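You operate a simulated robot arm through the tools that you are given. There is no shell and no other tool. Be economical: measure what you need, move in short steps, check, and stop when the job is done.

The job below is to be done with a simulated robot arm. You get a single attempt, and the scene is never put back.

TASK
The boat fender hisses: stop the leak and pump it to about 2.5 psi.
Fine: tighten its valve cap, use the foot pump, then park the green pump nozzle on it.

It is judged by the outcome, as a careful person would: the job done as asked, and still so three seconds after it is handed in. It fails if anything else is knocked over, pushed out of place, dropped, spilled or broken. Lids that push on must go on centred and level and be pressed home; caps that screw on are set level and turned clockwise until they are tight.

THE ROBOT
A 7-joint arm with a two-finger parallel gripper, fixed in place. Base frame: the origin is at the foot of the arm, x ahead of it, y to its left, z up; the work surface is at about z = 800. Units: mm, degrees, N and s.
With the tool pointing down near the work surface it reaches from about 240 to 680 mm from the base axis. Its first joint turns from -66.0 to 66.0 degrees. Payload 2.4 kg.
The TCP is the grasp point between the finger pads, 30 mm short of the fingertips. In the tool frame z runs along the fingers and y along their closing line. The gripper opens to 94 mm. The fingers are 28 mm wide and 10 mm thick; the gripper's body (50 by 96 mm) begins 55 mm behind the TCP.
Orientation is that of the tool frame in the base frame, as a unit quaternion [x, y, z, w]. With the fingers straight down and closing along the base's y, the tool's x points along the base's -x, its y along +y and its z along -z.

THE INTERFACE
- The arm moves only by the tool nudge_tool. Its argument "motion" is a list of rows, each a list of 3 entries, a list of its own where there are three numbers: the turn, a rotation vector about the base's x, y, z in rad, then the shift along the base's x, y, z in cm, then the finger opening in cm, from 0 to 9.4. In form: [[[rx, ry, rz], [dx, dy, dz], grip], ...]. A call has 1 to 10 rows; each row is the pose to reach, as a shift and turn from the pose commanded when the call began. Rows are played at 5 a second. More than 50 mm and 8.6 degrees between two rows, or a gripper value outside its range, and nothing of the call is played. Where a pose cannot be reached the arm comes as near as it can. A force on the tool above 40 N (or 10 N above the force at the start of the call, whichever is more), or a blocked arm, ends the call early, and 0.2 s more pass. Each finger travels about 153 mm/s and halts on what it meets, pressing with about 41 N; the grip force reading is that of the motor and also rises with nothing between the fingers. The clock runs only during rows and for 0.2 s after the last one: add rows that repeat a pose to give the fingers time. It gives the time, the measured TCP pose, the force on the tool (base axes), the opening and the grip force at its end, in the units of the frame above (readings bear some noise), with the torque about the TCP (base axes, N m) and any sound that the robot's microphone picked up.
- Cameras (640 x 400 px; columns grow to the right, rows downward): "scene" is fixed at [72.9, 481.5, 1441.9]; the picture's right is [-0.57, -0.82, 0.00], its down [-0.44, 0.30, -0.84] and it looks along [0.70, -0.48, -0.54] (base axes); focal length 297 px, centre (320, 200). "wrist" rides on the gripper at [76, 14, -102] in the tool frame; the picture's right is [-0.18, 0.98, 0.00], its down [-0.75, -0.14, -0.64] and it looks along [-0.63, -0.12, 0.77] (tool axes); focal length 243 px, centre (320, 200). There is no depth. A picture from a camera that has moved, and an enlarged one, comes with that camera's place and axes in the base frame and with its lens. The place of the scene camera against the robot may be out by one fixed shift of up to 25 mm in any direction.
- capture(camera): a new picture of that camera. The clock stands still meanwhile.
- close_up(camera, box): a new picture of the part [left, top, right, bottom] of that camera's present view, enlarged. The clock stands still meanwhile.
- job_done(): hands the job in; it is judged then, once.

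Work in short steps. Places have to be worked out from the pictures, the camera data and where the tool is seen: move nearer, look again, correct. Check each grasp and each placing, and mend what went wrong. You have 120 turns and 76 pictures in all, those below and enlarged ones among them. Open the gripper and draw the arm clear of the work before you hand the job in, unless the task says otherwise; then end with one line.

The tools are called after "Call:" by a JSON object that holds its "name" and its "arguments". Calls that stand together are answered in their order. nudge_tool: Moves the arm, as the interface text tells. Its arguments: {"type":"object","properties":{"motion":{"type":"array"}},"required":["motion"]} The other tools are called the same way: capture (camera) takes a picture; close_up (camera, box) takes an enlarged picture of a part of a camera's view; job_done () hands the job in.

At the start:

```text
t: 0.0
position: [322.9, -152.5, 1289.2]
orientation: [0.0, 1.0, 0.001, -0.001]
force: [0.2, 0.3, -0.4]
ft_torque: [0.02, -0.02, 0.02]
finger_gap: 93.8
grip_force: 0.0
```

scene: 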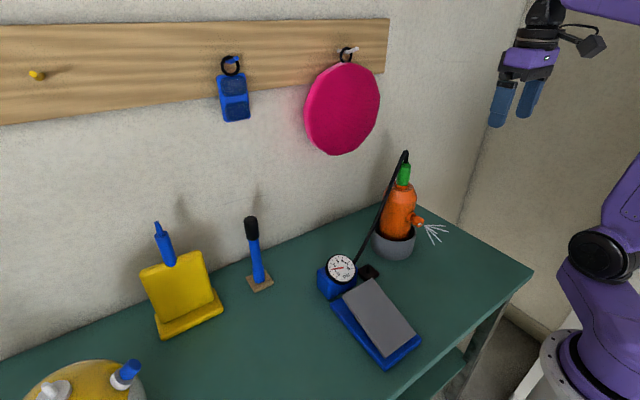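
wrist: 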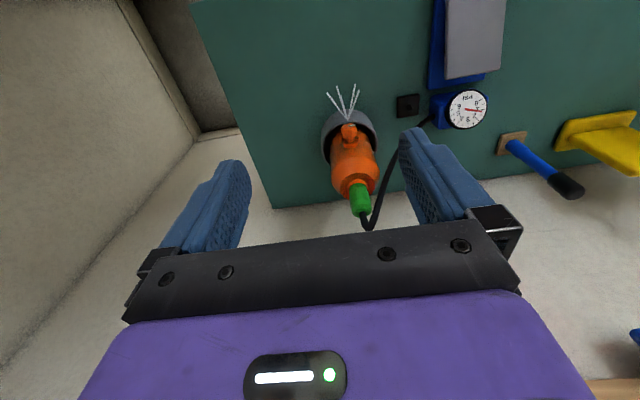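

I begin with enlarged views of the fender and the pump to see how they are built.

Call:
{"name": "close_up", "arguments": {"camera": "scene", "box": [340, 140, 460, 270]}}

Call:
{"name": "close_up", "arguments": {"camera": "scene", "box": [300, 230, 440, 380]}}

Call:
{"name": "close_up", "arguments": {"camera": "wrist", "box": [290, 60, 530, 240]}}

Call:
{"name": "close_up", "arguments": {"camera": "scene", "box": [0, 200, 300, 400]}}

```text
3.08 times, centred on (400, 205) of scene
camera zoom: at [72.9, 481.5, 1441.9], right [-0.57, -0.82, 0.0], down [-0.44, 0.3, -0.84], along [0.7, -0.48, -0.54], focal length 913 px, centre (74, 185)
```

zoom: 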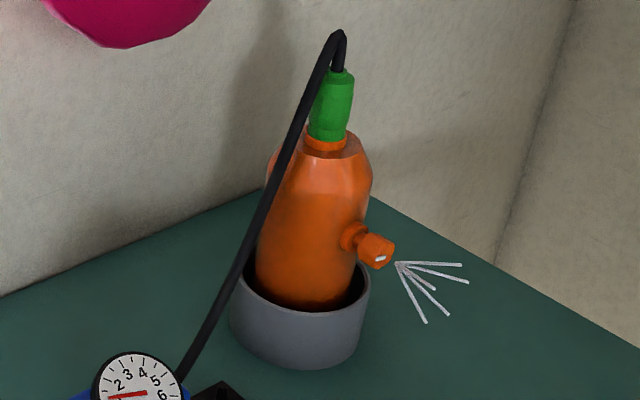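

```text
2.67 times, centred on (370, 305) of scene
camera zoom: at [72.9, 481.5, 1441.9], right [-0.57, -0.82, 0.0], down [-0.44, 0.3, -0.84], along [0.7, -0.48, -0.54], focal length 791 px, centre (187, -80)
```

zoom: 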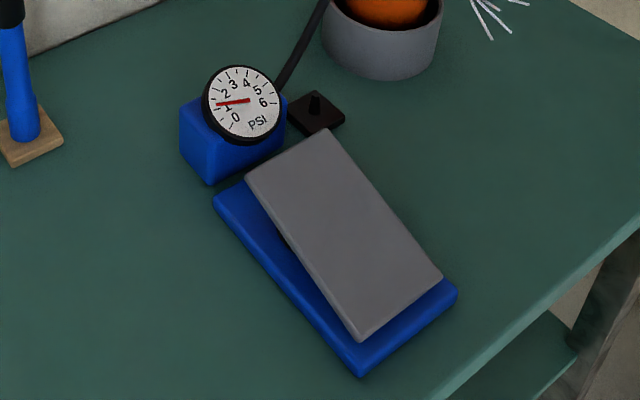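

```text
2.22 times, centred on (410, 150) of wrist
camera zoom: at [245.3, -138.5, 1391.7], right [0.18, 0.98, 0.0], down [0.75, -0.14, 0.64], along [0.63, -0.12, -0.77], focal length 539 px, centre (120, 311)
```

zoom: 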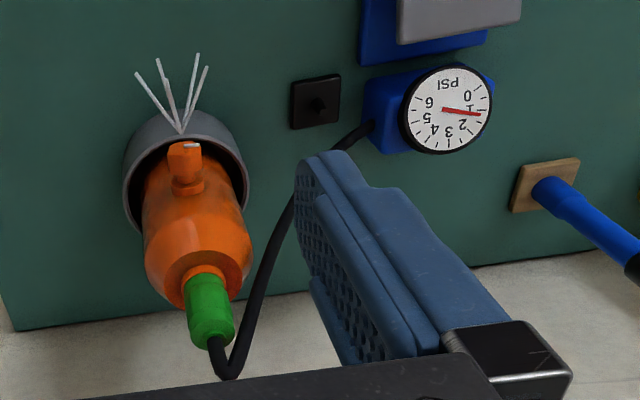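

```text
2.00 times, centred on (150, 300) of scene
camera zoom: at [72.9, 481.5, 1441.9], right [-0.57, -0.82, 0.0], down [-0.44, 0.3, -0.84], along [0.7, -0.48, -0.54], focal length 593 px, centre (660, 0)
```

zoom: 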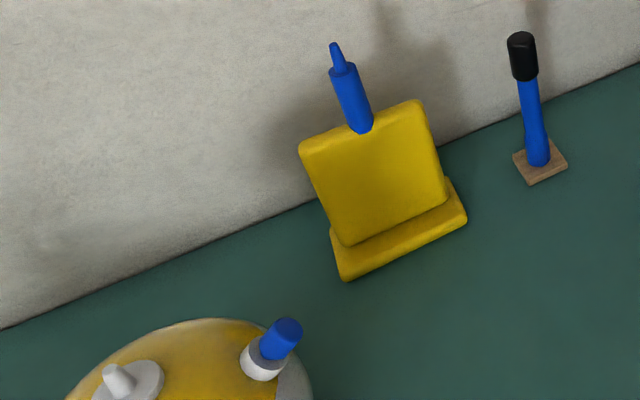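

The green nozzle is on the fender's top fitting; the side valve cap (about [450,-122,948], facing -x) leaks; the black plate with a peg near the pump looks like the nozzle's parking post. The gauge reads about 1 psi. I turn the tool level toward +x and lower it, well in front of the fender.

Call:
{"name": "nudge_tool", "arguments": {"motion": [[[0, -0.149, 0], [-0.3, 0.3, -1.5], 9.4], [[0, -0.298, 0], [-0.6, 0.6, -3], 9.4], [[0, -0.447, 0], [-0.9, 0.9, -4.5], 9.4], [[0, -0.596, 0], [-1.2, 1.2, -6], 9.4], [[0, -0.745, 0], [-1.5, 1.5, -7.5], 9.4], [[0, -0.894, 0], [-1.8, 1.8, -9], 9.4], [[0, -1.043, 0], [-2.1, 2.1, -10.5], 9.4], [[0, -1.192, 0], [-2.4, 2.4, -12], 9.4], [[0, -1.341, 0], [-2.7, 2.7, -13.5], 9.4], [[0, -1.49, 0], [-3, 3, -15], 9.4]]}}

```text
t: 2.2
position: [371.4, -123.3, 1276.6]
orientation: [0.02, 0.743, 0.005, 0.668]
force: [1.0, 1.6, 0.1]
ft_torque: [-0.12, 0.01, -0.13]
finger_gap: 93.9
grip_force: 0.1
out of reach, approached as far as the arm can: row 7, 8, 9, 10
```

The arm is short of its target because x is too close in. I move forward a little to see which pose the shifts count from.

Call:
{"name": "nudge_tool", "arguments": {"motion": [[[0, 0, 0], [2, 0, 0], 9.4], [[0, 0, 0], [2, 0, 0], 9.4]]}}

Call:
{"name": "capture", "arguments": {"camera": "scene"}}

```text
t: 2.8
position: [392.7, -120.7, 1279.8]
orientation: [0.0, 0.735, 0.0, 0.678]
force: [0.0, 1.3, 0.0]
ft_torque: [0.02, 0.0, 0.02]
finger_gap: 94.1
grip_force: 0.1
```

```text
69 pictures are left
```

scene: 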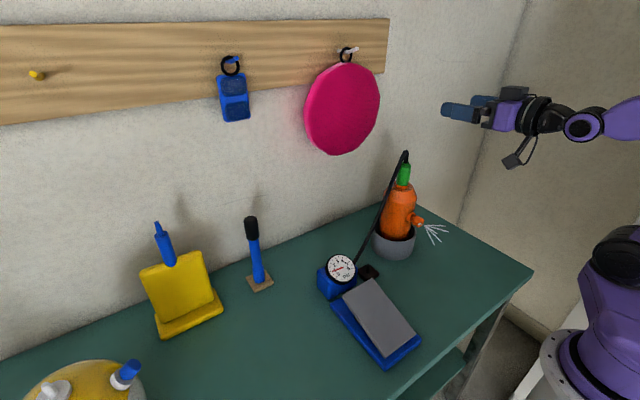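

Shifts count from the reached pose. I lower at this x and finish the turn to level.

Call:
{"name": "nudge_tool", "arguments": {"motion": [[[0, -0.04, 0], [-0.3, 0, -4], 9.4], [[0, -0.08, 0], [-0.6, 0, -8], 9.4], [[0, -0.08, 0], [-0.9, 0, -12], 9.4], [[0, -0.08, 0], [-1.2, 0, -16], 9.4]]}}

```text
t: 3.8
position: [469.6, -124.4, 1126.9]
orientation: [-0.001, 0.707, 0.0, 0.707]
force: [1.1, -0.7, 0.6]
ft_torque: [0.01, -0.01, -0.03]
finger_gap: 93.9
grip_force: 0.2
out of reach, approached as far as the arm can: row 1, 2, 3, 4
```

Level tool pose forces x outward at lower heights (wrist limit), so I'll use a steep tool instead and turn it about the cap's axis. I back up and pitch down again.

Call:
{"name": "nudge_tool", "arguments": {"motion": [[[0, 0.0, 0], [-0.5, 0, 4], 9.4], [[0, 0.14, 0], [-3, 0, 7], 9.4], [[0, 0.28, 0], [-6, 0, 9], 9.4], [[0, 0.42, 0], [-9, 0, 9], 9.4], [[0, 0.56, 0], [-11, 0, 8], 9.4], [[0, 0.7, 0], [-12, 0, 6], 9.4], [[0, 0.84, 0], [-12, 0, 3], 9.4], [[0, 0.98, 0], [-12, 0, 0], 9.4], [[0, 0.98, 0], [-12, 0, -3], 9.4]]}}

Call:
{"name": "capture", "arguments": {"camera": "wrist"}}

```text
t: 5.8
position: [347.7, -124.2, 1095.8]
orientation: [0.0, 0.957, 0.0, 0.29]
force: [-0.1, -0.1, 0.0]
ft_torque: [0.0, 0.01, 0.02]
finger_gap: 94.1
grip_force: 0.0
out of reach, approached as far as the arm can: row 4
```

```text
68 pictures are left
camera wrist: at [226.2, -109.9, 1138.0], right [0.15, 0.98, 0.1], down [0.27, -0.14, 0.95], along [0.95, -0.12, -0.29], focal length 243 px, centre (320, 200)
```

wrist: 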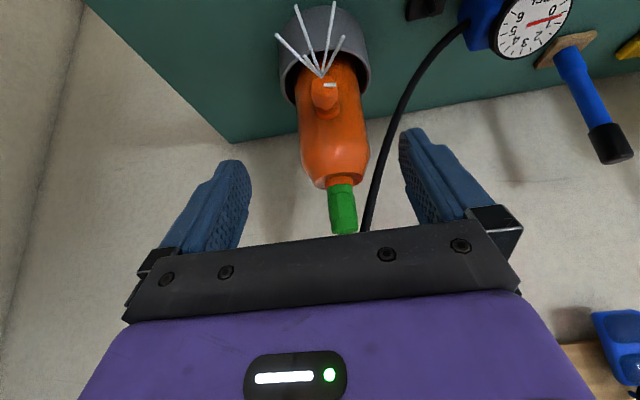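

I zoom on the cap from this view, and on the parking post and gauge.

Call:
{"name": "close_up", "arguments": {"camera": "wrist", "box": [260, 0, 420, 240]}}

Call:
{"name": "close_up", "arguments": {"camera": "scene", "box": [385, 195, 455, 245]}}

```text
1.67 times, centred on (340, 120) of wrist
camera zoom: at [226.2, -109.9, 1138.0], right [0.15, 0.98, 0.1], down [0.27, -0.14, 0.95], along [0.95, -0.12, -0.29], focal length 404 px, centre (287, 333)
```

zoom: 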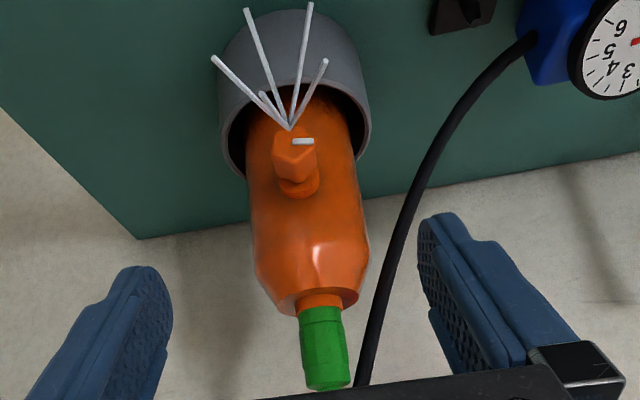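

```text
8.00 times, centred on (420, 220) of scene
camera zoom: at [72.9, 481.5, 1441.9], right [-0.57, -0.82, 0.0], down [-0.44, 0.3, -0.84], along [0.7, -0.48, -0.54], focal length 2373 px, centre (-480, 40)
```

zoom: 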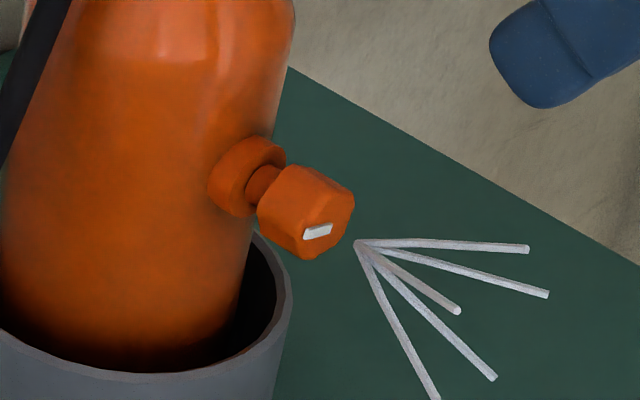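

From the two wrist views the cap is at about [447,-121,953], axis along -x, about 30 mm across. I go to a pre-grasp point with the tool 25° off vertical.

Call:
{"name": "nudge_tool", "arguments": {"motion": [[[0, 0.08, 0], [2, 0.1, -2.1], 9.4], [[0, 0.15, 0], [4, 0.2, -4.2], 9.4], [[0, 0.15, 0], [5.9, 0.3, -6.2], 9.4]]}}

Call:
{"name": "capture", "arguments": {"camera": "wrist"}}

```text
t: 6.6
position: [407.0, -120.9, 1034.3]
orientation: [0.0, 0.976, -0.001, 0.218]
force: [-1.3, -0.1, 0.0]
ft_torque: [0.0, -0.02, 0.02]
finger_gap: 93.9
grip_force: 0.0
```

```text
65 pictures are left
camera wrist: at [293.4, -106.9, 1094.5], right [0.17, 0.98, 0.08], down [0.41, -0.14, 0.9], along [0.9, -0.12, -0.43], focal length 243 px, centre (320, 200)
```

wrist: 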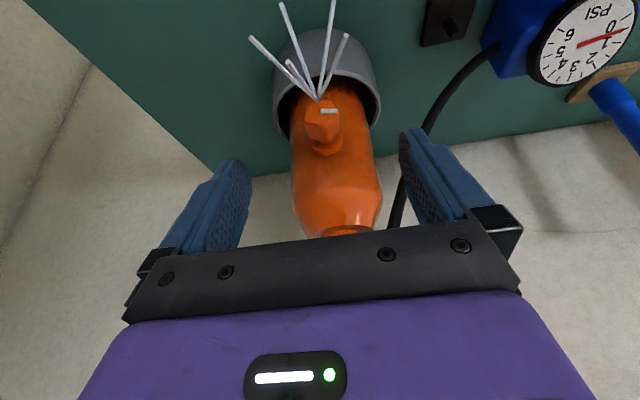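

Cap estimate confirmed. I swing the tool about the cap's axis by -43° to get room for clockwise turning.

Call:
{"name": "nudge_tool", "arguments": {"motion": [[[-0.149, 0, 0], [0, 1.22, -0.09], 7], [[-0.298, 0, 0], [0, 2.4, -0.36], 6], [[-0.447, 0, 0], [0, 3.54, -0.8], 6], [[-0.596, 0, 0], [0, 4.6, -1.42], 6], [[-0.745, 0, 0], [0, 5.56, -2.19], 6]]}}

Call:
{"name": "capture", "arguments": {"camera": "wrist"}}

```text
t: 7.5
position: [501.4, -41.2, 1026.2]
orientation: [-0.074, 0.955, -0.136, 0.252]
force: [-3.2, 3.0, 13.3]
ft_torque: [-0.57, -0.17, -0.13]
finger_gap: 60.1
grip_force: 0.5
stopped in row 4: the force on the tool passed its limit at 59 N (the readings are from after the stop); the commanded pose is now the measured one
```

```text
64 pictures are left
camera wrist: at [381.9, -20.6, 1072.6], right [0.09, 0.97, -0.21], down [0.34, 0.17, 0.93], along [0.94, -0.15, -0.32], focal length 243 px, centre (320, 200)
```

wrist: 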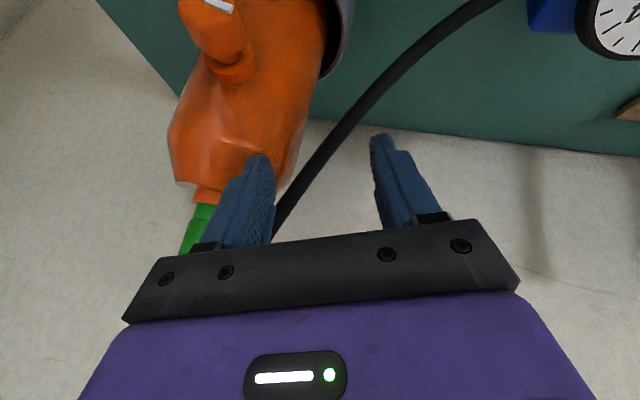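

The arm veered to x=501 (unreachable pose) and touched something. I check the scene before moving.

Call:
{"name": "capture", "arguments": {"camera": "scene"}}

Call:
{"name": "close_up", "arguments": {"camera": "scene", "box": [340, 140, 460, 270]}}

```text
63 pictures are left
```

scene: 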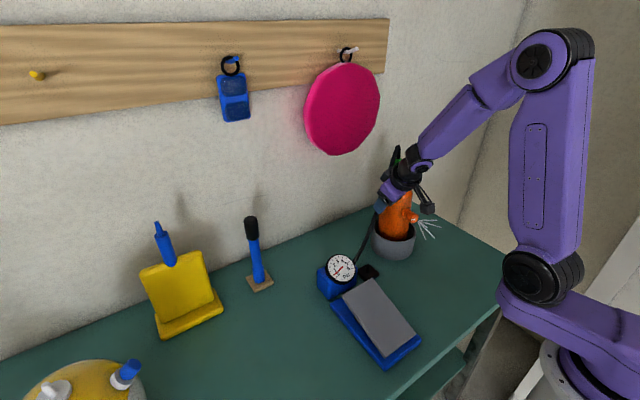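

```text
3.08 times, centred on (400, 205) of scene
camera zoom: at [72.5, 481.6, 1441.8], right [-0.57, -0.82, 0.0], down [-0.44, 0.3, -0.84], along [0.7, -0.48, -0.54], focal length 913 px, centre (74, 185)
```

zoom: 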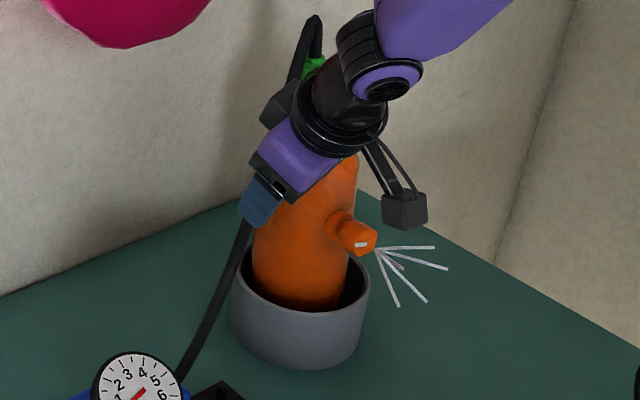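

The fender was leaned a bit, still in its cup. I withdraw along the tool axis, away from fender and hose.

Call:
{"name": "nudge_tool", "arguments": {"motion": [[[0, 0, 0], [-1, 0.7, 1.0], 6], [[0, 0, 0], [-2.5, 1.4, 3], 6], [[0, 0, 0], [-5, 2.2, 6], 6], [[0, 0, 0], [-8, 2.2, 8], 6]]}}

Call:
{"name": "capture", "arguments": {"camera": "scene"}}

Call:
{"name": "close_up", "arguments": {"camera": "scene", "box": [340, 140, 460, 270]}}

```text
t: 8.4
position: [418.2, -17.6, 1105.3]
orientation: [-0.074, 0.956, -0.135, 0.249]
force: [0.9, 0.0, -0.1]
ft_torque: [-0.01, 0.0, 0.01]
finger_gap: 59.8
grip_force: 0.0
```

```text
61 pictures are left
```

scene: 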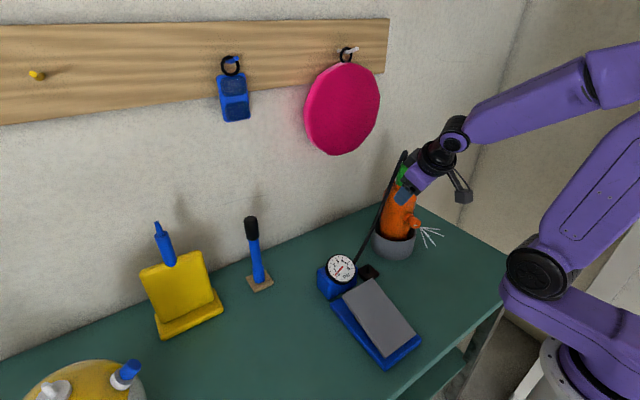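

```text
3.08 times, centred on (400, 205) of scene
camera zoom: at [72.9, 481.5, 1441.9], right [-0.57, -0.82, 0.0], down [-0.44, 0.3, -0.84], along [0.7, -0.48, -0.54], focal length 913 px, centre (74, 185)
```

zoom: 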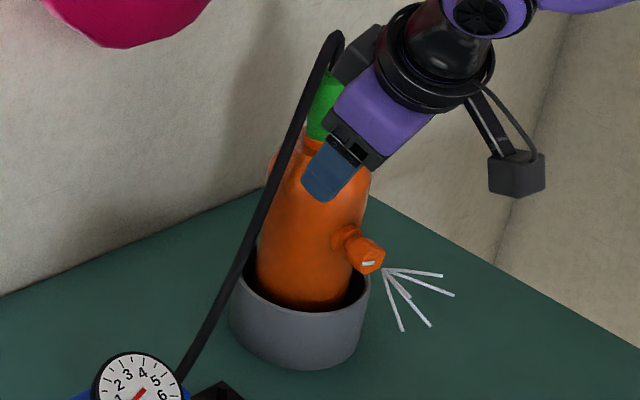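

Fender stands almost as before, slightly turned. I'll use a nearly vertical tool (8° tilt), which suits sideways leaning; go above the front of the cap and look.

Call:
{"name": "nudge_tool", "arguments": {"motion": [[[0.057, 0.073, -0.026], [-1.6, -2, 0.4], 7], [[0.113, 0.147, -0.052], [-2.5, -4, 0.8], 7], [[0.17, 0.22, -0.078], [-2.5, -6, 0.8], 7], [[0.226, 0.294, -0.104], [-2.5, -8, 0.8], 7], [[0.283, 0.367, -0.13], [-2.5, -10, 0.8], 7]]}}

Call:
{"name": "capture", "arguments": {"camera": "wrist"}}

Call:
{"name": "close_up", "arguments": {"camera": "wrist", "box": [240, 0, 440, 130]}}

Call:
{"name": "close_up", "arguments": {"camera": "scene", "box": [375, 160, 455, 260]}}

```text
t: 9.7
position: [395.5, -119.0, 1111.7]
orientation: [0.0, 0.997, 0.0, 0.071]
force: [0.1, 0.3, -0.1]
ft_torque: [-0.01, 0.0, -0.01]
finger_gap: 70.0
grip_force: 0.0
```

```text
59 pictures are left
camera wrist: at [305.0, -105.1, 1202.7], right [0.18, 0.98, 0.03], down [0.66, -0.14, 0.74], along [0.73, -0.12, -0.67], focal length 243 px, centre (320, 200)
```

wrist: 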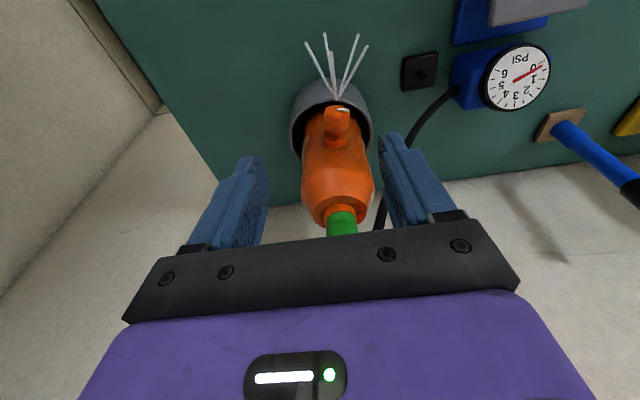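

```text
3.08 times, centred on (340, 65) of wrist
camera zoom: at [305.0, -105.1, 1202.7], right [0.18, 0.98, 0.03], down [0.66, -0.14, 0.74], along [0.73, -0.12, -0.67], focal length 746 px, centre (258, 615)
```

zoom: 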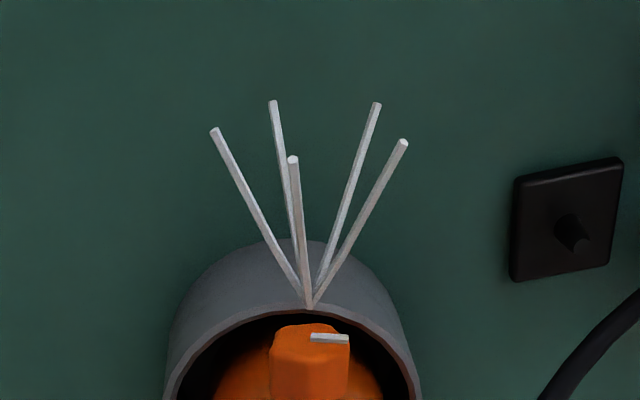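

```text
4.00 times, centred on (415, 210) of scene
camera zoom: at [72.9, 481.5, 1441.9], right [-0.57, -0.82, 0.0], down [-0.44, 0.3, -0.84], along [0.7, -0.48, -0.54], focal length 1187 px, centre (-60, 160)
```

zoom: 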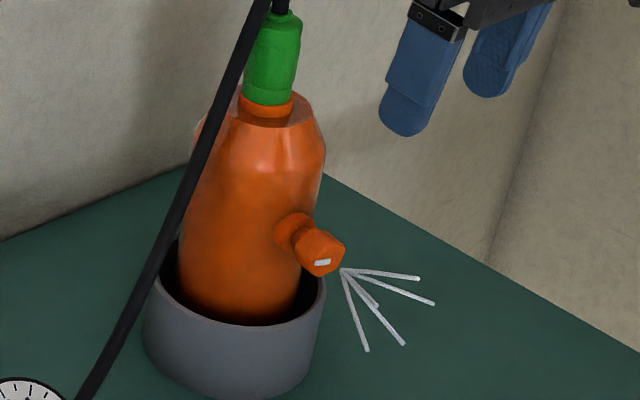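

The cap has turned about 10° with the fender: centre about [449,-107,953], outward axis about (-0.985, 0.17, 0). I match that yaw, then lean about the cap's axis while still out in front.

Call:
{"name": "nudge_tool", "arguments": {"motion": [[[0, 0, -0.085], [0, 1, -1], 7], [[0, 0, -0.17], [0, 2, -2], 7]]}}

Call:
{"name": "nudge_tool", "arguments": {"motion": [[[-0.118, 0.02, 0], [0.2, 1, -1], 7], [[-0.236, 0.041, 0], [0.4, 2, -2], 7], [[-0.355, 0.061, 0], [0.5, 3, -3], 7]]}}

```text
t: 10.2
position: [395.0, -98.0, 1090.7]
orientation: [0.086, 0.994, -0.006, 0.07]
force: [0.5, 0.2, 0.3]
ft_torque: [-0.01, -0.03, 0.0]
finger_gap: 69.7
grip_force: 0.1
```

```text
t: 11.1
position: [401.1, -68.5, 1061.8]
orientation: [0.071, 0.979, -0.185, 0.054]
force: [-0.4, -0.3, -0.4]
ft_torque: [0.0, -0.05, 0.04]
finger_gap: 70.1
grip_force: 0.0
```

Tracking is exact. I lean further, to -40°.

Call:
{"name": "nudge_tool", "arguments": {"motion": [[[-0.115, 0.02, 0], [0.3, 0.7, -1.3], 7], [[-0.23, 0.04, 0], [0.6, 1.4, -2.6], 7], [[-0.335, 0.058, 0], [0.9, 2.1, -4], 7]]}}

Call:
{"name": "capture", "arguments": {"camera": "wrist"}}

Call:
{"name": "capture", "arguments": {"camera": "scene"}}

```text
t: 11.8
position: [408.2, -47.8, 1022.4]
orientation: [0.055, 0.935, -0.348, 0.037]
force: [0.2, 0.0, 0.1]
ft_torque: [0.03, 0.06, -0.05]
finger_gap: 70.0
grip_force: 0.1
```

```text
56 pictures are left
camera wrist: at [331.3, 36.0, 1082.2], right [0.31, 0.72, -0.62], down [0.71, 0.26, 0.66], along [0.63, -0.64, -0.43], focal length 243 px, centre (320, 200)
```

wrist: 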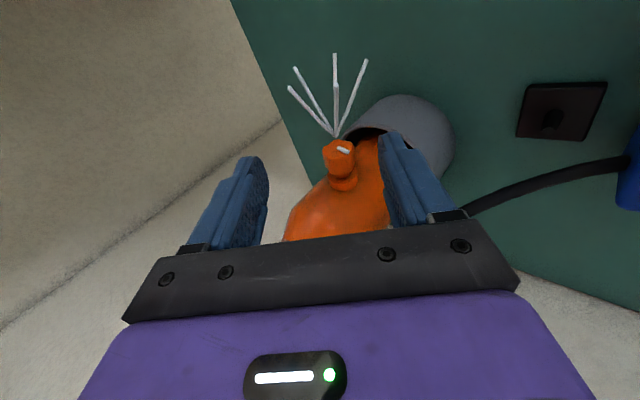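

```text
55 pictures are left
```

scene: 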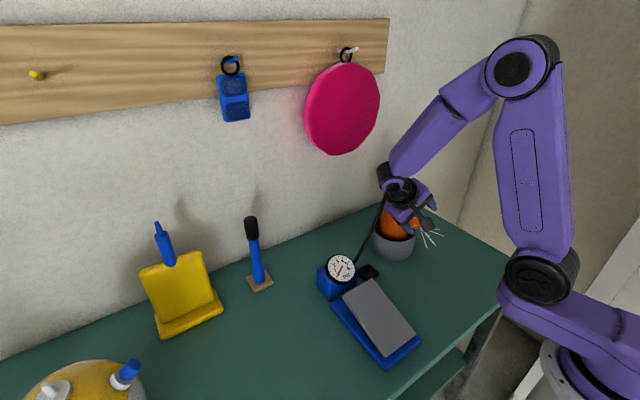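

Leaning works. Triangulating, the cap's centre is about [454,-106,948]. I move across to the approach line and check alignment.

Call:
{"name": "nudge_tool", "arguments": {"motion": [[[0, 0, 0], [1.9, 0.1, -0.3], 7], [[0, 0, 0], [3.8, 0.2, -0.6], 7], [[0, 0, 0], [3.9, -2.2, -3.4], 7]]}}

Call:
{"name": "capture", "arguments": {"camera": "wrist"}}

```text
t: 12.7
position: [448.0, -68.7, 988.6]
orientation: [0.055, 0.936, -0.347, 0.038]
force: [-0.6, -0.6, 0.3]
ft_torque: [0.03, -0.01, -0.02]
finger_gap: 69.7
grip_force: 0.0
```

```text
54 pictures are left
camera wrist: at [370.1, 15.6, 1049.1], right [0.31, 0.73, -0.61], down [0.71, 0.25, 0.66], along [0.63, -0.64, -0.44], focal length 243 px, centre (320, 200)
```

wrist: 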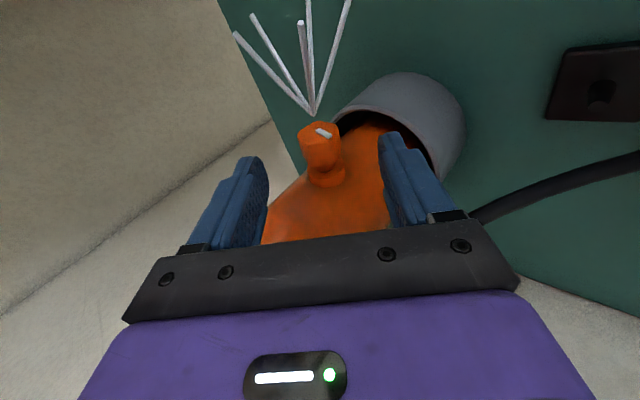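

Aligned: cap sits midway between the fingertips and the triangulation agrees (z about 947). I advance along the tool axis to the cap.

Call:
{"name": "nudge_tool", "arguments": {"motion": [[[0, 0, 0], [0, -1.2, -1.35], 7], [[0, 0, 0], [0.1, -2.4, -2.7], 7], [[0, 0, 0], [0.1, -3.6, -4.0], 7]]}}

Call:
{"name": "capture", "arguments": {"camera": "wrist"}}

```text
t: 13.4
position: [447.8, -105.2, 949.2]
orientation: [0.055, 0.936, -0.346, 0.037]
force: [-0.8, -0.3, -0.6]
ft_torque: [0.01, -0.02, -0.01]
finger_gap: 70.0
grip_force: 0.0
```

```text
53 pictures are left
camera wrist: at [370.7, -21.9, 1009.8], right [0.31, 0.73, -0.61], down [0.71, 0.25, 0.66], along [0.63, -0.64, -0.44], focal length 243 px, centre (320, 200)
```

wrist: 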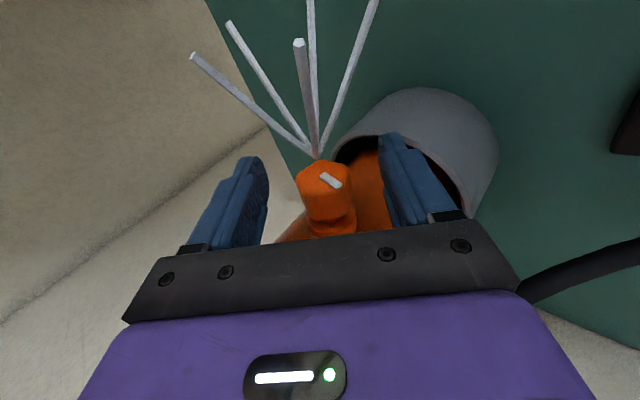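

The cap lies at the TCP, 2 mm off. I make that small shift and close.

Call:
{"name": "nudge_tool", "arguments": {"motion": [[[0, 0, 0], [0.05, 0.15, -0.12], 7], [[0, 0, 0], [0.05, 0.15, -0.12], 4], [[0, 0, 0], [0.05, 0.15, -0.12], 2.5], [[0, 0, 0], [0.05, 0.15, -0.12], 2.5]]}}

Call:
{"name": "capture", "arguments": {"camera": "wrist"}}

```text
t: 14.4
position: [449.3, -104.1, 947.2]
orientation: [0.056, 0.935, -0.347, 0.037]
force: [-0.6, -1.4, -0.5]
ft_torque: [-0.01, 0.01, -0.01]
finger_gap: 32.9
grip_force: 40.6
```

```text
52 pictures are left
camera wrist: at [371.5, -20.6, 1008.1], right [0.31, 0.73, -0.61], down [0.71, 0.25, 0.66], along [0.63, -0.64, -0.44], focal length 243 px, centre (320, 200)
```

wrist: 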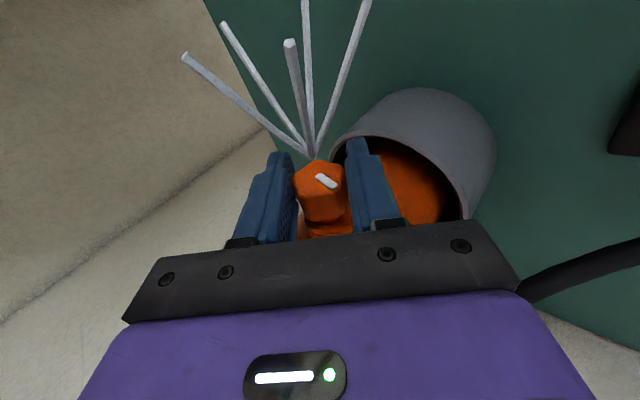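

Gripped at 33 mm with 41 N. Now I turn clockwise (seen from outside, positive about the inward axis) around the TCP, in a first half-swing.

Call:
{"name": "nudge_tool", "arguments": {"motion": [[[0.128, -0.022, 0], [0, 0, 0], 2.5], [[0.256, -0.044, 0], [0, 0, 0], 2.5], [[0.384, -0.066, 0], [0, 0, 0], 2.5], [[0.512, -0.088, 0], [0, 0, 0], 2.5], [[0.64, -0.11, 0], [0, 0, 0], 2.5]]}}

Call:
{"name": "capture", "arguments": {"camera": "wrist"}}

```text
t: 15.7
position: [449.5, -105.8, 947.0]
orientation: [0.083, 0.994, -0.032, 0.069]
force: [-9.4, -1.9, 27.2]
ft_torque: [0.03, 0.44, -0.01]
finger_gap: 32.9
grip_force: 40.8
```

```text
51 pictures are left
camera wrist: at [363.0, -71.3, 1038.0], right [0.35, 0.94, -0.02], down [0.63, -0.21, 0.75], along [0.7, -0.28, -0.66], focal length 243 px, centre (320, 200)
```

wrist: 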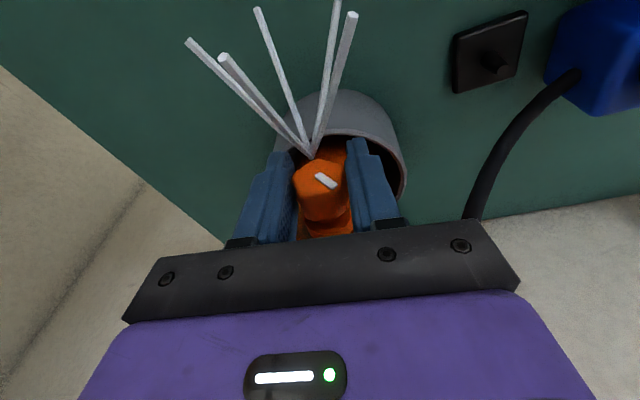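

The cap turns with the grip; a 27 N vertical reaction shows I'm pressing it down slightly. I lift 2 mm to relieve it.

Call:
{"name": "nudge_tool", "arguments": {"motion": [[[0, 0, 0], [0, 0, 0.2], 2.5]]}}

```text
t: 16.1
position: [449.5, -104.7, 947.9]
orientation: [0.083, 0.994, -0.031, 0.067]
force: [-0.1, -1.4, 0.2]
ft_torque: [0.04, 0.07, -0.05]
finger_gap: 33.0
grip_force: 40.6
```

Relieved. I go on with the second half-swing with a small compensation.

Call:
{"name": "nudge_tool", "arguments": {"motion": [[[0.128, -0.022, 0], [0, -0.01, 0.03], 2.5], [[0.256, -0.044, 0], [0, -0.03, 0.06], 2.5], [[0.384, -0.066, 0], [0, -0.05, 0.08], 2.5], [[0.512, -0.088, 0], [0, -0.07, 0.1], 2.5], [[0.64, -0.11, 0], [0, -0.08, 0.12], 2.5]]}}

Call:
{"name": "capture", "arguments": {"camera": "wrist"}}

```text
t: 17.2
position: [450.3, -105.0, 950.6]
orientation: [0.101, 0.948, 0.288, 0.092]
force: [0.8, 0.9, -6.8]
ft_torque: [0.09, 0.5, -0.04]
finger_gap: 32.9
grip_force: 41.1
```

```text
50 pictures are left
camera wrist: at [354.1, -129.0, 1034.0], right [0.31, 0.75, 0.58], down [0.56, -0.64, 0.53], along [0.77, 0.15, -0.62], focal length 243 px, centre (320, 200)
```

wrist: 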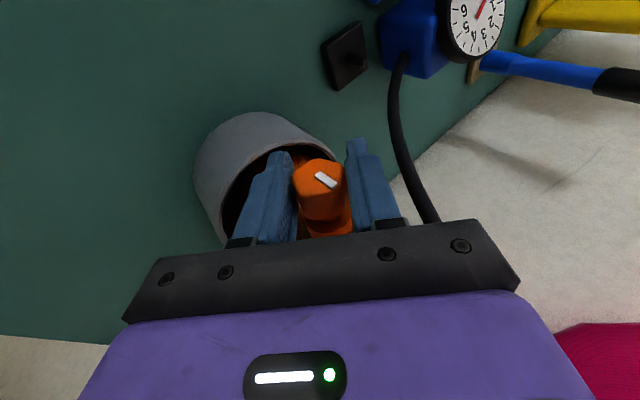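

The spray has stopped after about 73°, but the torque about the cap's axis is still small (0.09 N m). I keep turning a little further.

Call:
{"name": "nudge_tool", "arguments": {"motion": [[[0.1, -0.017, 0], [0, -0.01, -0.04], 2.5], [[0.2, -0.034, 0], [0, -0.02, -0.04], 2.5], [[0.3, -0.052, 0], [0, -0.02, -0.04], 2.5]]}}

```text
t: 18.1
position: [449.0, -104.9, 949.5]
orientation: [0.106, 0.892, 0.428, 0.101]
force: [1.4, -1.8, -2.2]
ft_torque: [-0.25, -0.07, -0.06]
finger_gap: 31.7
grip_force: 41.0
```

The gap changed to 31.7 mm and a reaction torque of -0.25 appears; I look at the cap.

Call:
{"name": "capture", "arguments": {"camera": "wrist"}}

Call:
{"name": "close_up", "arguments": {"camera": "scene", "box": [375, 160, 455, 260]}}

```text
49 pictures are left
camera wrist: at [349.8, -152.0, 1018.0], right [0.28, 0.55, 0.79], down [0.53, -0.77, 0.35], along [0.8, 0.32, -0.51], focal length 243 px, centre (320, 200)
```

wrist: 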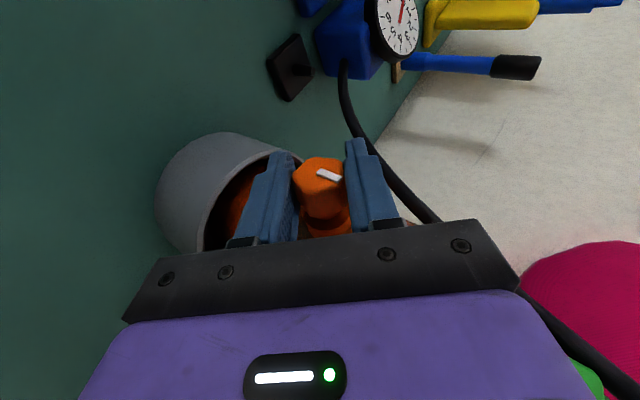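

```text
4.00 times, centred on (415, 210) of scene
camera zoom: at [72.9, 481.5, 1441.9], right [-0.57, -0.82, 0.0], down [-0.44, 0.3, -0.84], along [0.7, -0.48, -0.54], focal length 1187 px, centre (-60, 160)
```

zoom: 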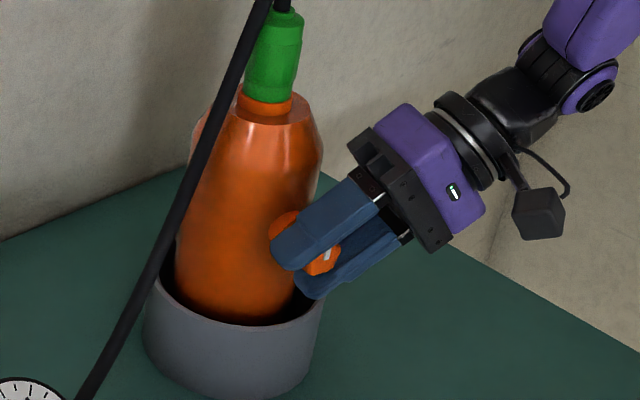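

The mark turned back about 15° relative to the fingers: the cap appears to resist and slip. I test with a little more turn for firm resistance.

Call:
{"name": "nudge_tool", "arguments": {"motion": [[[0.1, -0.017, 0], [0, 0, 0], 2.5], [[0.2, -0.034, 0], [0, 0, 0], 2.5]]}}

Call:
{"name": "close_up", "arguments": {"camera": "wrist", "box": [240, 120, 400, 240]}}

```text
t: 18.6
position: [448.2, -105.9, 950.2]
orientation: [0.11, 0.843, 0.517, 0.105]
force: [-2.5, -3.7, -1.3]
ft_torque: [-0.15, 0.18, -0.35]
finger_gap: 29.2
grip_force: 40.6
```

```text
3.33 times, centred on (320, 180) of wrist
camera zoom: at [347.3, -164.4, 1004.2], right [0.25, 0.38, 0.89], down [0.52, -0.83, 0.21], along [0.81, 0.41, -0.41], focal length 809 px, centre (320, 267)
```

zoom: 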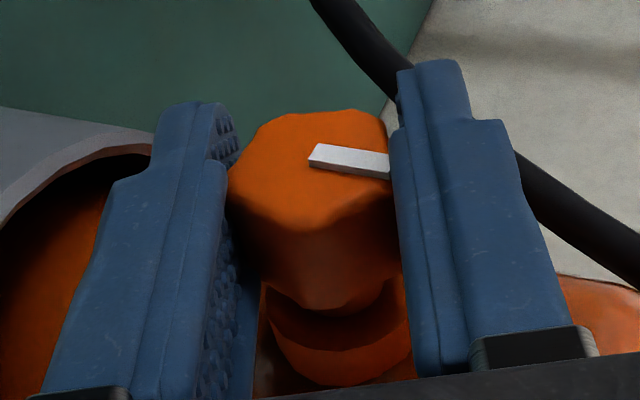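

The fingers have settled on the hex flats (29 mm). With this firmer hold I turn a bit more to test for a true stop.

Call:
{"name": "nudge_tool", "arguments": {"motion": [[[0.08, -0.014, 0], [0, 0, 0], 2.5], [[0.16, -0.027, 0], [0, 0, 0], 2.5]]}}

Call:
{"name": "close_up", "arguments": {"camera": "wrist", "box": [240, 120, 400, 240]}}

```text
t: 19.2
position: [450.9, -104.9, 950.9]
orientation: [0.11, 0.797, 0.584, 0.108]
force: [-0.7, -8.4, -5.8]
ft_torque: [-0.59, 0.33, -0.71]
finger_gap: 29.1
grip_force: 41.1
```

```text
3.33 times, centred on (320, 180) of wrist
camera zoom: at [346.5, -171.7, 991.6], right [0.23, 0.23, 0.95], down [0.52, -0.85, 0.09], along [0.83, 0.47, -0.31], focal length 809 px, centre (320, 267)
```

zoom: 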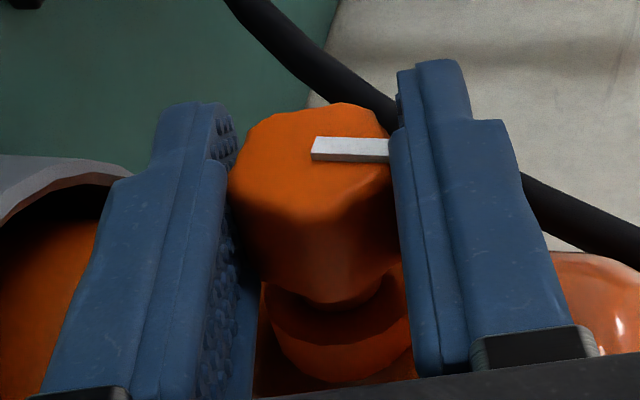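

Resistance rises (0.59 N m about the axis). To be sure it's tight, I open, swing back about 62° onto the next pair of flats, and try again.

Call:
{"name": "nudge_tool", "arguments": {"motion": [[[0, 0, 0], [0, 0, 0], 6], [[-0.138, 0.024, 0], [0, 0, 0], 6], [[-0.276, 0.047, 0], [0, 0, 0], 6], [[-0.414, 0.071, 0], [0, 0, 0], 6], [[-0.552, 0.095, 0], [0, 0, 0], 6], [[-0.69, 0.119, 0], [0, 0, 0], 6], [[-0.828, 0.142, 0], [0, 0, 0], 6], [[-0.966, 0.166, 0], [0, 0, 0], 6], [[-1.1, 0.19, 0], [0, 0, 0], 6]]}}

Call:
{"name": "close_up", "arguments": {"camera": "wrist", "box": [220, 90, 420, 240]}}

Call:
{"name": "close_up", "arguments": {"camera": "scene", "box": [375, 160, 455, 260]}}

```text
t: 21.2
position: [450.3, -105.7, 949.4]
orientation: [0.09, 0.991, 0.068, 0.076]
force: [0.2, -0.3, -0.1]
ft_torque: [0.0, 0.01, 0.0]
finger_gap: 59.9
grip_force: 0.0
```

```text
2.67 times, centred on (320, 165) of wrist
camera zoom: at [360.7, -89.7, 1042.3], right [0.34, 0.92, 0.17], down [0.6, -0.36, 0.71], along [0.72, -0.14, -0.68], focal length 647 px, centre (320, 293)
```

zoom: 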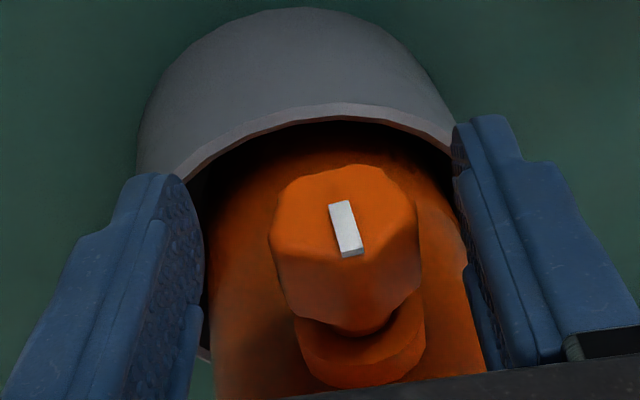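

```text
4.00 times, centred on (415, 210) of scene
camera zoom: at [72.9, 481.5, 1441.9], right [-0.57, -0.82, 0.0], down [-0.44, 0.3, -0.84], along [0.7, -0.48, -0.54], focal length 1187 px, centre (-60, 160)
```

zoom: 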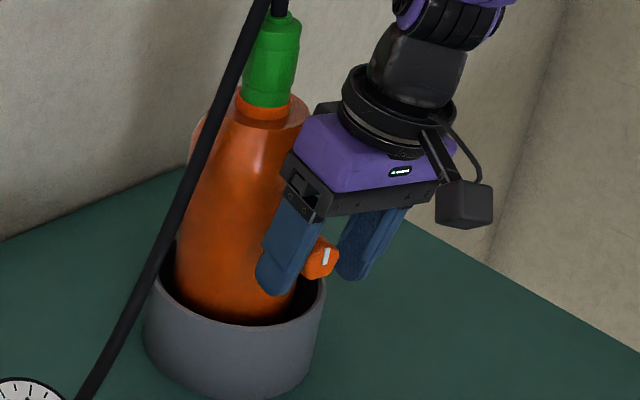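

The leak stays shut. I re-centre about 3 mm toward +y, grip again and give a firm turn.

Call:
{"name": "nudge_tool", "arguments": {"motion": [[[0, 0, 0], [0.1, 0.35, 0], 6], [[0, 0, 0], [0.1, 0.35, 0], 3], [[0, 0, 0], [0.1, 0.35, 0], 2.3], [[0, 0, 0], [0.1, 0.35, 0], 2.3]]}}

Call:
{"name": "nudge_tool", "arguments": {"motion": [[[0.1, -0.017, 0], [0, 0, 0], 2.3], [[0.2, -0.034, 0], [0, 0, 0], 2.3]]}}

Call:
{"name": "nudge_tool", "arguments": {"motion": [[[0.1, -0.017, 0], [0, 0, 0], 2.3], [[0.2, -0.034, 0], [0, 0, 0], 2.3]]}}

Call:
{"name": "close_up", "arguments": {"camera": "wrist", "box": [220, 90, 420, 240]}}

```text
t: 22.2
position: [450.2, -101.2, 949.6]
orientation: [0.09, 0.991, 0.068, 0.076]
force: [-2.5, 1.3, 3.9]
ft_torque: [-0.04, -0.1, 0.1]
finger_gap: 32.6
grip_force: 40.7
```

```text
t: 22.9
position: [451.3, -101.4, 950.0]
orientation: [0.096, 0.977, 0.169, 0.084]
force: [0.7, -2.0, 0.6]
ft_torque: [-0.42, -0.03, -0.06]
finger_gap: 32.6
grip_force: 40.7
```

```text
t: 23.4
position: [452.5, -103.9, 950.0]
orientation: [0.101, 0.954, 0.267, 0.093]
force: [1.7, -4.9, 17.8]
ft_torque: [-1.59, -1.53, -0.34]
finger_gap: 31.4
grip_force: 40.9
```

```text
2.67 times, centred on (320, 165) of wrist
camera zoom: at [356.6, -124.1, 1035.9], right [0.32, 0.78, 0.54], down [0.56, -0.62, 0.56], along [0.77, 0.12, -0.63], focal length 647 px, centre (320, 293)
```

zoom: 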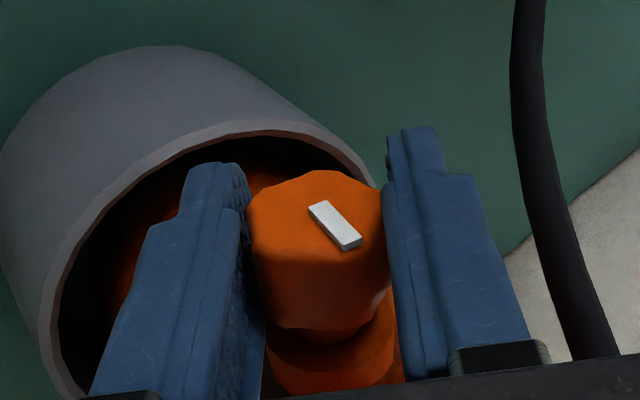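

Resistance of 1.6 N m and the fingers slip on it: the cap is tight. I release and withdraw along the tool axis.

Call:
{"name": "nudge_tool", "arguments": {"motion": [[[0, 0, 0], [0, 0, 0], 6], [[0, 0, 0], [0, 0, 0], 6.5], [[0, 0, 0], [-0.9, -1.7, 3.5], 6.5], [[0, 0, 0], [-1.8, -3.5, 7], 6.5], [[-0.14, 0.024, 0], [-4, -3.5, 9], 6], [[-0.28, 0.048, 0], [-6, -3, 11], 5], [[-0.42, 0.072, 0], [-7, -2, 13], 4], [[-0.5, 0.085, 0], [-7, 0, 14], 2]]}}

Call:
{"name": "capture", "arguments": {"camera": "wrist"}}

Call:
{"name": "capture", "arguments": {"camera": "scene"}}

```text
t: 25.2
position: [380.8, -101.2, 1090.9]
orientation: [0.088, 0.993, 0.016, 0.072]
force: [-0.3, -0.9, -0.1]
ft_torque: [-0.01, 0.01, 0.01]
finger_gap: 20.0
grip_force: 0.0
```

```text
42 pictures are left
camera wrist: at [293.0, -76.1, 1182.0], right [0.35, 0.94, 0.07], down [0.62, -0.29, 0.73], along [0.71, -0.21, -0.68], focal length 243 px, centre (320, 200)
```

wrist: 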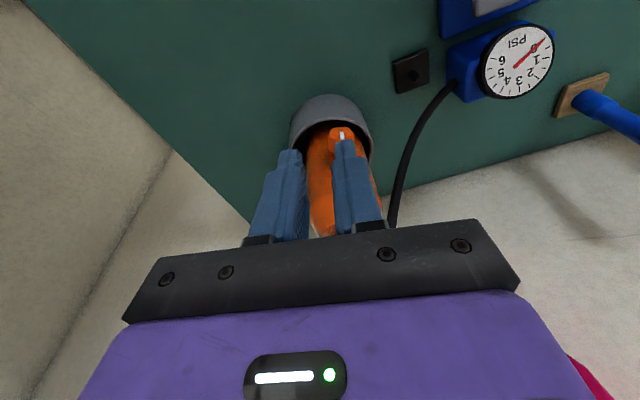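

```text
41 pictures are left
```

scene: 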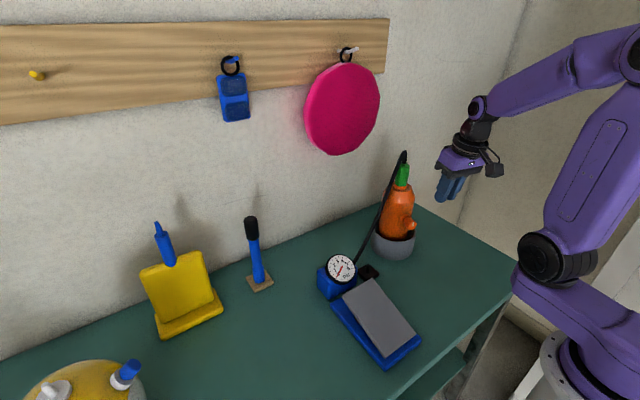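

Leak stopped (no spray), fender upright, gauge about 0.4. Now I go to the foot pump, tool vertical and fingers closed, and view the pedal.

Call:
{"name": "nudge_tool", "arguments": {"motion": [[[-0.01, 0.03, 0.04], [-2, 4, 1], 1], [[-0.02, 0.07, 0.09], [-4, 8, 1], 0], [[-0.03, 0.1, 0.13], [-6, 12, 1], 0], [[-0.04, 0.14, 0.17], [-8, 16, 0], 0], [[-0.04, 0.14, 0.17], [-8, 20, -2], 0], [[-0.04, 0.14, 0.17], [-8, 23, -4], 0]]}}

Call:
{"name": "capture", "arguments": {"camera": "wrist"}}

```text
t: 26.6
position: [302.7, 130.8, 1050.9]
orientation: [0.002, 1.0, -0.002, 0.002]
force: [0.5, 0.0, -0.3]
ft_torque: [-0.02, -0.02, -0.04]
finger_gap: 0.0
grip_force: 33.1
```

```text
40 pictures are left
camera wrist: at [224.2, 144.5, 1153.9], right [0.19, 0.98, 0.0], down [0.75, -0.14, 0.65], along [0.63, -0.12, -0.76], focal length 243 px, centre (320, 200)
```

wrist: 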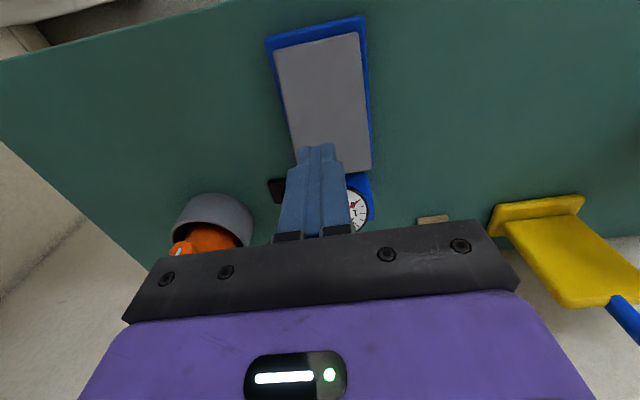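

The pedal spans x≈262–412, y≈83–179, raised at the gauge end (hinge at robot side). I go above its raised part at (378,131).

Call:
{"name": "nudge_tool", "arguments": {"motion": [[[0, 0, 0], [2.5, 0, -3], 0], [[0, 0, 0], [5, 0, -6], 0], [[0, 0, 0], [7.5, 0, -9], 0], [[0, 0, 0], [7.5, 0, -12], 0]]}}

Call:
{"name": "capture", "arguments": {"camera": "scene"}}

Call:
{"name": "capture", "arguments": {"camera": "wrist"}}

```text
t: 27.6
position: [376.1, 128.9, 931.6]
orientation: [0.002, 1.0, -0.001, 0.003]
force: [0.6, 0.7, 0.9]
ft_torque: [-0.01, 0.01, -0.01]
finger_gap: 0.1
grip_force: 33.4
```

```text
39 pictures are left
```

scene: 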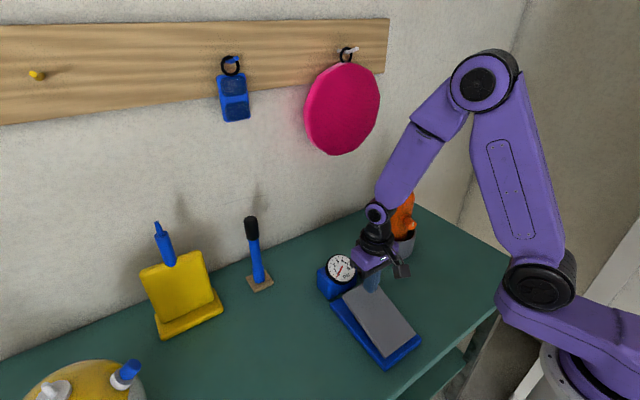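

```text
38 pictures are left
camera wrist: at [298.0, 143.1, 1032.6], right [0.19, 0.98, 0.0], down [0.75, -0.14, 0.65], along [0.63, -0.12, -0.76], focal length 243 px, centre (320, 200)
```

wrist: 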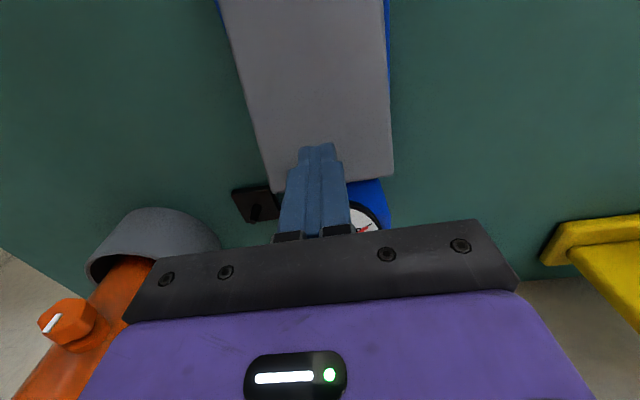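

The closed fingers are over the raised part of the pedal. I descend gently until contact and press.

Call:
{"name": "nudge_tool", "arguments": {"motion": [[[0, 0, 0], [0, 0.2, -1.5], 0], [[0, 0, 0], [0, 0.2, -3], 0], [[0, 0, 0], [0, 0.2, -4], 0], [[0, 0, 0], [0, 0.2, -5], 0], [[0, 0, 0], [0, 0.2, -6], 0], [[0, 0, 0], [0, 0.2, -7], 0]]}}

Call:
{"name": "close_up", "arguments": {"camera": "scene", "box": [300, 230, 440, 380]}}

```text
t: 29.0
position: [376.5, 129.6, 866.9]
orientation: [0.003, 1.0, -0.001, 0.004]
force: [-8.0, -1.8, 31.9]
ft_torque: [-0.05, -0.18, 0.03]
finger_gap: 0.0
grip_force: 32.4
stopped in row 6: the force on the tool passed its limit at 68 N (the readings are from after the stop); the commanded pose is now the measured one
```

```text
2.67 times, centred on (370, 305) of scene
camera zoom: at [72.3, 481.3, 1442.0], right [-0.57, -0.82, 0.0], down [-0.44, 0.3, -0.84], along [0.7, -0.48, -0.54], focal length 791 px, centre (187, -80)
```

zoom: 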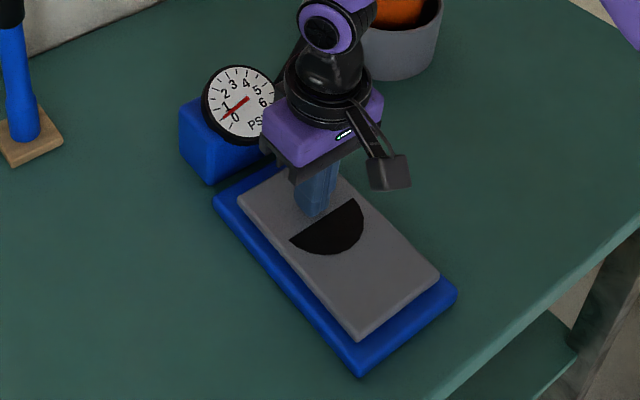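

The pedal went down to its stop at tip z≈837. I raise to let it return and read the gauge.

Call:
{"name": "nudge_tool", "arguments": {"motion": [[[0, 0, 0], [0, 0, 1.5], 0], [[0, 0, 0], [0, 0, 3.5], 0], [[0, 0, 0], [0, 0, 4], 0]]}}

Call:
{"name": "close_up", "arguments": {"camera": "scene", "box": [310, 240, 410, 310]}}

```text
t: 29.8
position: [376.9, 129.5, 906.8]
orientation: [0.002, 1.0, -0.001, 0.004]
force: [0.7, -0.4, -0.3]
ft_torque: [0.0, -0.02, 0.01]
finger_gap: 0.2
grip_force: 33.1
```

```text
5.71 times, centred on (360, 275) of scene
camera zoom: at [72.9, 481.5, 1441.9], right [-0.57, -0.82, 0.0], down [-0.44, 0.3, -0.84], along [0.7, -0.48, -0.54], focal length 1695 px, centre (91, -229)
```

zoom: 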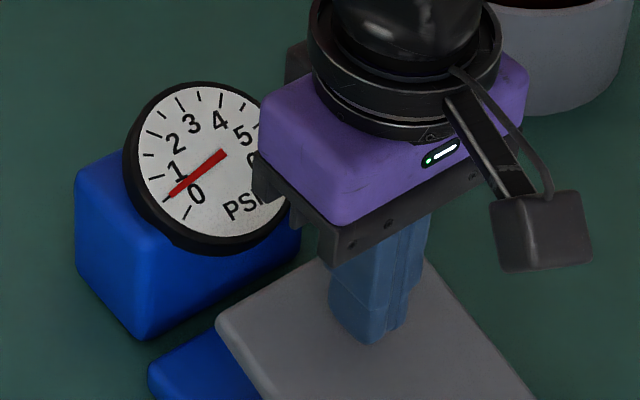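

The gauge reads about 0.5. I do one measured stroke (down to TCP z≈870) and read again.

Call:
{"name": "nudge_tool", "arguments": {"motion": [[[0, 0, 0], [0, 0, -1.2], 0], [[0, 0, 0], [0, 0, -2.4], 0], [[0, 0, 0], [0, 0, -3.3], 0], [[0, 0, 0], [0, 0, -3.7], 0], [[0, 0, 0], [0, 0, -3.7], 0], [[0, 0, 0], [0, 0, -2], 0], [[0, 0, 0], [0, 0, 0], 0], [[0, 0, 0], [0, 0, 0], 0]]}}

Call:
{"name": "close_up", "arguments": {"camera": "scene", "box": [310, 240, 410, 310]}}

```text
t: 31.6
position: [377.7, 131.9, 907.0]
orientation: [0.002, 1.0, 0.0, 0.005]
force: [-0.3, 0.3, 0.0]
ft_torque: [0.01, 0.0, 0.03]
finger_gap: 0.0
grip_force: 33.0
```

```text
5.71 times, centred on (360, 275) of scene
camera zoom: at [72.9, 481.5, 1441.9], right [-0.57, -0.82, 0.0], down [-0.44, 0.3, -0.84], along [0.7, -0.48, -0.54], focal length 1695 px, centre (91, -229)
```

zoom: 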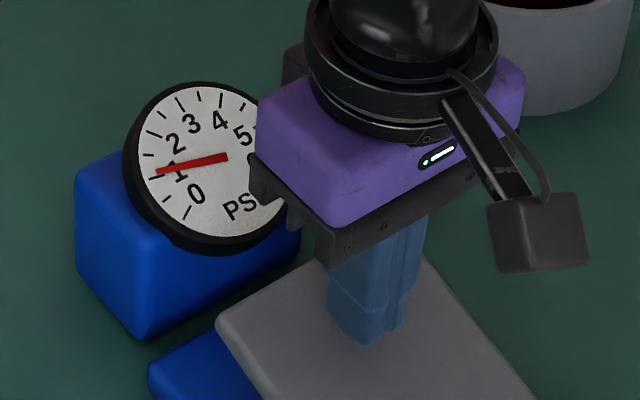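

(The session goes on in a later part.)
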